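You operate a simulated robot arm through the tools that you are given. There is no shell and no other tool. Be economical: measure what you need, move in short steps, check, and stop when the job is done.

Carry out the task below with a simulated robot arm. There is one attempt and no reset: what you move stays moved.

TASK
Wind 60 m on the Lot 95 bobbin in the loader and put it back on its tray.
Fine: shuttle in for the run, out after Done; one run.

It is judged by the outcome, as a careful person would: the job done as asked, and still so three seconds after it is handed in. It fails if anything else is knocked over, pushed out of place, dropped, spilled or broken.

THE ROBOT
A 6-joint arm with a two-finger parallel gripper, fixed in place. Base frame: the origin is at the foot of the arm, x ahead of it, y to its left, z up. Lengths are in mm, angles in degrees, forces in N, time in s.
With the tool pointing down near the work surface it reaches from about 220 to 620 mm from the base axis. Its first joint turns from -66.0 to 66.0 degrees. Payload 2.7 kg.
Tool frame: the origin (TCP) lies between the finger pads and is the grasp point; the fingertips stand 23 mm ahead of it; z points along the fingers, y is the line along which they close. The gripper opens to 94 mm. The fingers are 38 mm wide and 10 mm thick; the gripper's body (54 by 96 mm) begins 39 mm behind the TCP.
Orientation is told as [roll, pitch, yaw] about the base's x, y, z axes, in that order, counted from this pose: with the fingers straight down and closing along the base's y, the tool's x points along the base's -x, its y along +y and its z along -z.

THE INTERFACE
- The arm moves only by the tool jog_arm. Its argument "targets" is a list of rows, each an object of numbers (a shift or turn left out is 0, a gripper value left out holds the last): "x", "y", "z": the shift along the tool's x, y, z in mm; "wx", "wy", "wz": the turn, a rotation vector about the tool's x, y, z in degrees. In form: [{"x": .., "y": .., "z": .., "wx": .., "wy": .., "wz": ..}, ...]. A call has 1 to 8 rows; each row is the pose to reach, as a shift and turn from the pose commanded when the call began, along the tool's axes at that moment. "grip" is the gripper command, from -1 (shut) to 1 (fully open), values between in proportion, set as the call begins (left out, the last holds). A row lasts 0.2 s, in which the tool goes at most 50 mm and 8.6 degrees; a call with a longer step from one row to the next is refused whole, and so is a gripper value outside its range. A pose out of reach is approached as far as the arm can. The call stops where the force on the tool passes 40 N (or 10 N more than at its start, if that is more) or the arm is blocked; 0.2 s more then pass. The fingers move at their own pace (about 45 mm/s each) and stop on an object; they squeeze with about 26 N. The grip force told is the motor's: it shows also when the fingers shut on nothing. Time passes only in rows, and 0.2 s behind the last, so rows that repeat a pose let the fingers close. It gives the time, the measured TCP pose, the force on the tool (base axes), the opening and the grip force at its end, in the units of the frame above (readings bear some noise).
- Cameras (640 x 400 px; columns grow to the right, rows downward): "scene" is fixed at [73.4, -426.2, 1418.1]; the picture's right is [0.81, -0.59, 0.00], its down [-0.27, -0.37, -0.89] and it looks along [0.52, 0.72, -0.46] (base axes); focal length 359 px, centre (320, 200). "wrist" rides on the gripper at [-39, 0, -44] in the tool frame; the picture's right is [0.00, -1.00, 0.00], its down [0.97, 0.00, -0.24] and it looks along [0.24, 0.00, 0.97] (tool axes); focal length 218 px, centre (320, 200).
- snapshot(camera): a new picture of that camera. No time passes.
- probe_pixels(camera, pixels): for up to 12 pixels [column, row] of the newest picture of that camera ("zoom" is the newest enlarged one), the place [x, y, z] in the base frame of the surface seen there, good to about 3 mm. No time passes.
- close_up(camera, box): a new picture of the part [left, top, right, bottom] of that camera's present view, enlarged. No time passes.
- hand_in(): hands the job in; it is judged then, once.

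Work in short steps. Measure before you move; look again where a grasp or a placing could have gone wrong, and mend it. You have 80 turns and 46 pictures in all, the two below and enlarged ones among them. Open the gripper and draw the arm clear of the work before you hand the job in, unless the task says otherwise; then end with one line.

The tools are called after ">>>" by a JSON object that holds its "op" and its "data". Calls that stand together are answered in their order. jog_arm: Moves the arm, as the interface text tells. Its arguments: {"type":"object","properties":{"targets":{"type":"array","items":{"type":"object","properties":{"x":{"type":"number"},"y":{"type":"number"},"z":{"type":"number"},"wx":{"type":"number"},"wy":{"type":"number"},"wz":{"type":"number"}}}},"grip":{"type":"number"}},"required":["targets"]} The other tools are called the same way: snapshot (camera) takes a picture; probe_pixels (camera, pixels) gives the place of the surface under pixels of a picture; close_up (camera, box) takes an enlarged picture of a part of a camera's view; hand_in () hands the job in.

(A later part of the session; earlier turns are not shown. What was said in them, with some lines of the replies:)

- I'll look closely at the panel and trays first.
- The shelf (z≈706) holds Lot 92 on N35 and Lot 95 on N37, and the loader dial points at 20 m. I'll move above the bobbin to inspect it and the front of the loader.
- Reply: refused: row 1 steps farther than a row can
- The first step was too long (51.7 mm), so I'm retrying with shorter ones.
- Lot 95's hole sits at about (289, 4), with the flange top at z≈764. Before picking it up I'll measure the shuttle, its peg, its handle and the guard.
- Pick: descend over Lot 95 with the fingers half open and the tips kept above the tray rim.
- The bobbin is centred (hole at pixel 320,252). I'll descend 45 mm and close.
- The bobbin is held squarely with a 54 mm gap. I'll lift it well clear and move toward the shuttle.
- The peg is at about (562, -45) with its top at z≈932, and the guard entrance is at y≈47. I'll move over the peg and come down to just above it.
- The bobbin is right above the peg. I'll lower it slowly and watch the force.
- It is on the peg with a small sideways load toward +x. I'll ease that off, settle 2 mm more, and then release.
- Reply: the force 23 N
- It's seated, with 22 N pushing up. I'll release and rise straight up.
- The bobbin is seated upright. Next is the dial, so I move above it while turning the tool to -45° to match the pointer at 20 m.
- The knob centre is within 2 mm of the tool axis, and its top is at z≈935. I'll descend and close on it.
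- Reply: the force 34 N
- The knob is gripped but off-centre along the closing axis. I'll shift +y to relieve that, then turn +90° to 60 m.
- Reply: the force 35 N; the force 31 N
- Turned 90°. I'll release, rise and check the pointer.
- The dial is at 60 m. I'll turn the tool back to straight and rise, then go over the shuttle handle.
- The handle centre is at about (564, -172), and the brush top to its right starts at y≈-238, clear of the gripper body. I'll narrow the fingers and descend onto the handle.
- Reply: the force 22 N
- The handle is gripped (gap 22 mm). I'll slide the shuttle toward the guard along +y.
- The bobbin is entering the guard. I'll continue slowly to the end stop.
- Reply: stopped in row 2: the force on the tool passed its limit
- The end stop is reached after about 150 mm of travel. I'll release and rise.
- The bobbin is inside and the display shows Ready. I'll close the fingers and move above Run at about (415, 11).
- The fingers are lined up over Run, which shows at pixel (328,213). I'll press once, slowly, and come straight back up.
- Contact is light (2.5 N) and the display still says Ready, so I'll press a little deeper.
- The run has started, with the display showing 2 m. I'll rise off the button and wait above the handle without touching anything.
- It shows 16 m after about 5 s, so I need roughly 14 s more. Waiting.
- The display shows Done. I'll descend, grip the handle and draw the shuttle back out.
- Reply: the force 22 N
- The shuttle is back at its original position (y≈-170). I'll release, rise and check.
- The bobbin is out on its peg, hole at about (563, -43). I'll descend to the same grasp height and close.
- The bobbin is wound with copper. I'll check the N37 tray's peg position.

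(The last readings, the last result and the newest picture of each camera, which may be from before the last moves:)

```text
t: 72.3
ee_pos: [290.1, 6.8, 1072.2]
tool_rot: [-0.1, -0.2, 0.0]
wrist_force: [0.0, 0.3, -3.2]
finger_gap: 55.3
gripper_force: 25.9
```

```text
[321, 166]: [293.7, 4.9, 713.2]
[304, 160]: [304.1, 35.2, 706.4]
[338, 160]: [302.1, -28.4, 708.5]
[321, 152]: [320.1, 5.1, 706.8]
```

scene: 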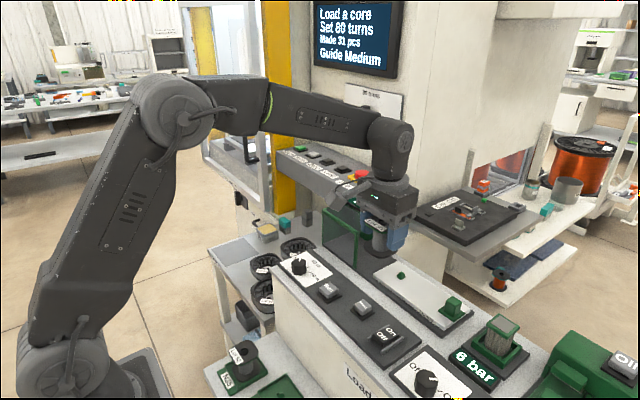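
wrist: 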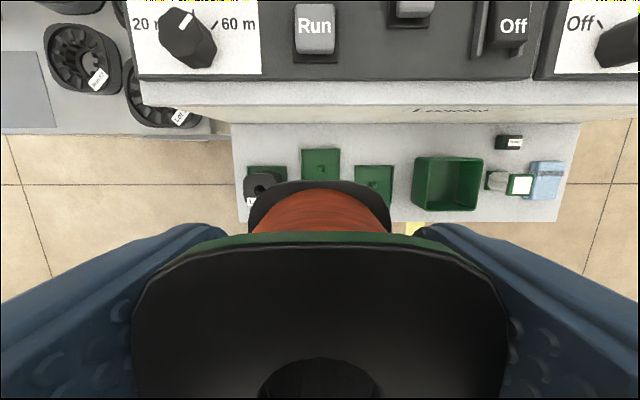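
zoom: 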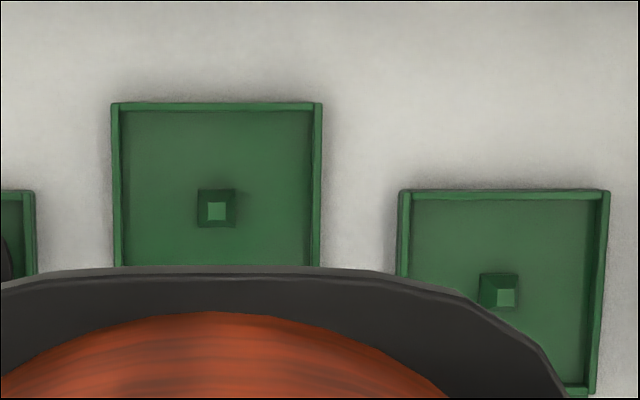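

>>> {"op": "jog_arm", "data": {"targets": [{"z": 45}, {"z": 90}, {"z": 135}, {"z": 180}, {"z": 225}, {"z": 265}, {"z": 290}, {"z": 290}]}}

>>> {"op": "close_up", "data": {"camera": "scene", "box": [180, 280, 340, 400]}}

```text
t: 74.1
ee_pos: [289.8, 3.8, 782.0]
tool_rot: [-0.2, -0.3, 0.0]
wrist_force: [-0.3, 0.1, -3.6]
finger_gap: 55.6
gripper_force: 25.7
```

```text
3.33 times, centred on (260, 340) of scene
```

zoom: 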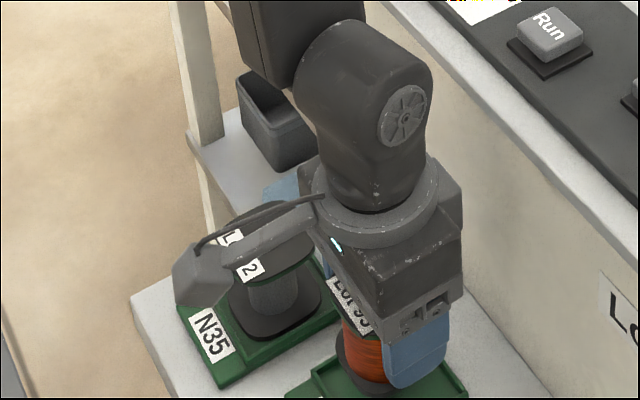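

Aligned within a couple of millimetres. I'll lower it slowly into tray N37.

>>> {"op": "jog_arm", "data": {"targets": [{"y": 1, "z": 12}, {"y": 1, "z": 22}, {"y": 1, "z": 29}, {"y": 1, "z": 33}, {"y": 1, "z": 35.5}]}}

```text
t: 75.3
ee_pos: [290.4, 6.5, 747.2]
tool_rot: [0.0, -0.2, -0.1]
wrist_force: [-0.4, -0.5, -3.8]
finger_gap: 55.6
gripper_force: 25.9
```

>>> {"op": "jog_arm", "data": {"targets": [{"x": 0.5, "z": 1}, {"x": 0.5, "z": 2}, {"x": 0.5, "z": 3}, {"x": 0.5, "z": 4}]}}

```text
t: 76.3
ee_pos: [289.0, 5.8, 742.9]
tool_rot: [0.0, -0.4, -0.1]
wrist_force: [-2.4, 4.5, 23.9]
finger_gap: 55.7
gripper_force: 25.9
```

It's seated: 24 N up at z≈743, with little side load. I'll release and rise.

>>> {"op": "jog_arm", "data": {"targets": [{"z": -1.5}, {"z": -1.5}, {"z": -1.5}], "grip": 0.6}}

>>> {"op": "jog_arm", "data": {"targets": [{"z": -20}, {"z": -60}, {"z": -105}, {"z": -150}, {"z": -195}, {"z": -240}, {"z": -285}, {"z": -330}]}}

>>> {"op": "snapshot", "data": {"camera": "wrist"}}

>>> {"op": "snapshot", "data": {"camera": "scene"}}

```text
t: 77.1
ee_pos: [288.3, 5.1, 744.9]
tool_rot: [0.0, -0.2, -0.1]
wrist_force: [0.5, -0.2, 0.4]
finger_gap: 75.2
gripper_force: 0.2
```

```text
t: 78.9
ee_pos: [287.8, 5.4, 1077.0]
tool_rot: [-0.1, -0.2, -0.1]
wrist_force: [-0.3, 0.2, 0.5]
finger_gap: 75.0
gripper_force: 0.1
```

```text
7 pictures are left
```

wrist: 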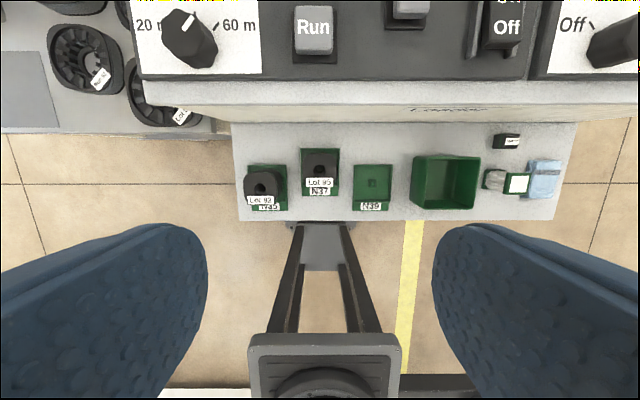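

```text
6 pictures are left
```

scene: 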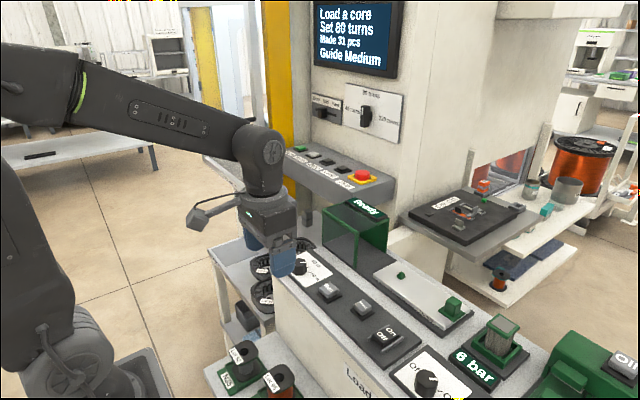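

>>> {"op": "close_up", "data": {"camera": "wrist", "box": [230, 130, 430, 230]}}

>>> {"op": "close_up", "data": {"camera": "scene", "box": [190, 320, 310, 400]}}

```text
3.20 times, centred on (330, 180) of wrist
```

zoom: 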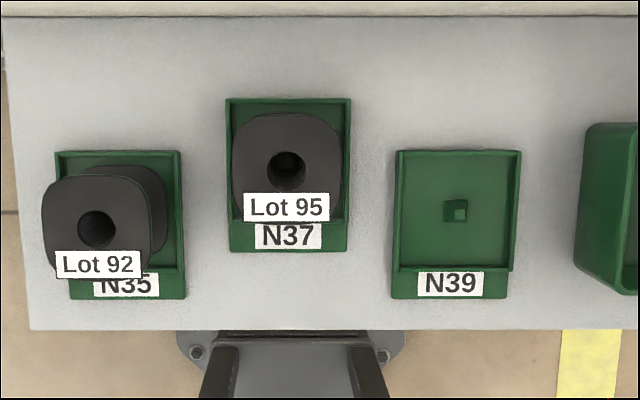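

```text
5.00 times, centred on (250, 360) of scene
```

zoom: 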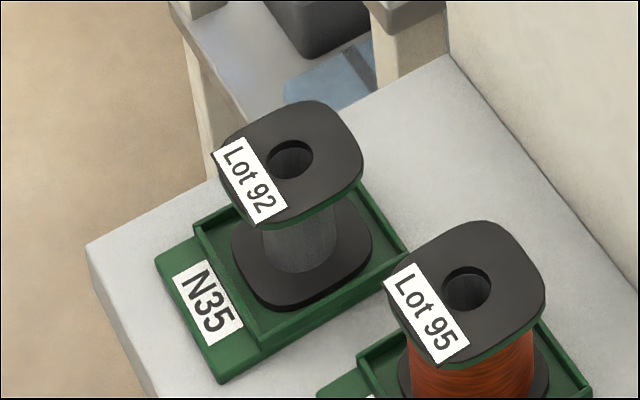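

Lot 95 is wound and standing upright on its peg in tray N37. The shuttle is out, the gripper is open and the arm is clear, so I'm handing in.

>>> {"op": "hand_in", "data": {}}

```text
The job is handed in.
```

The Lot 95 bobbin was wound to 60 m in one run, with the shuttle in for the run and drawn out after Done, and it is back upright on its tray, N37.
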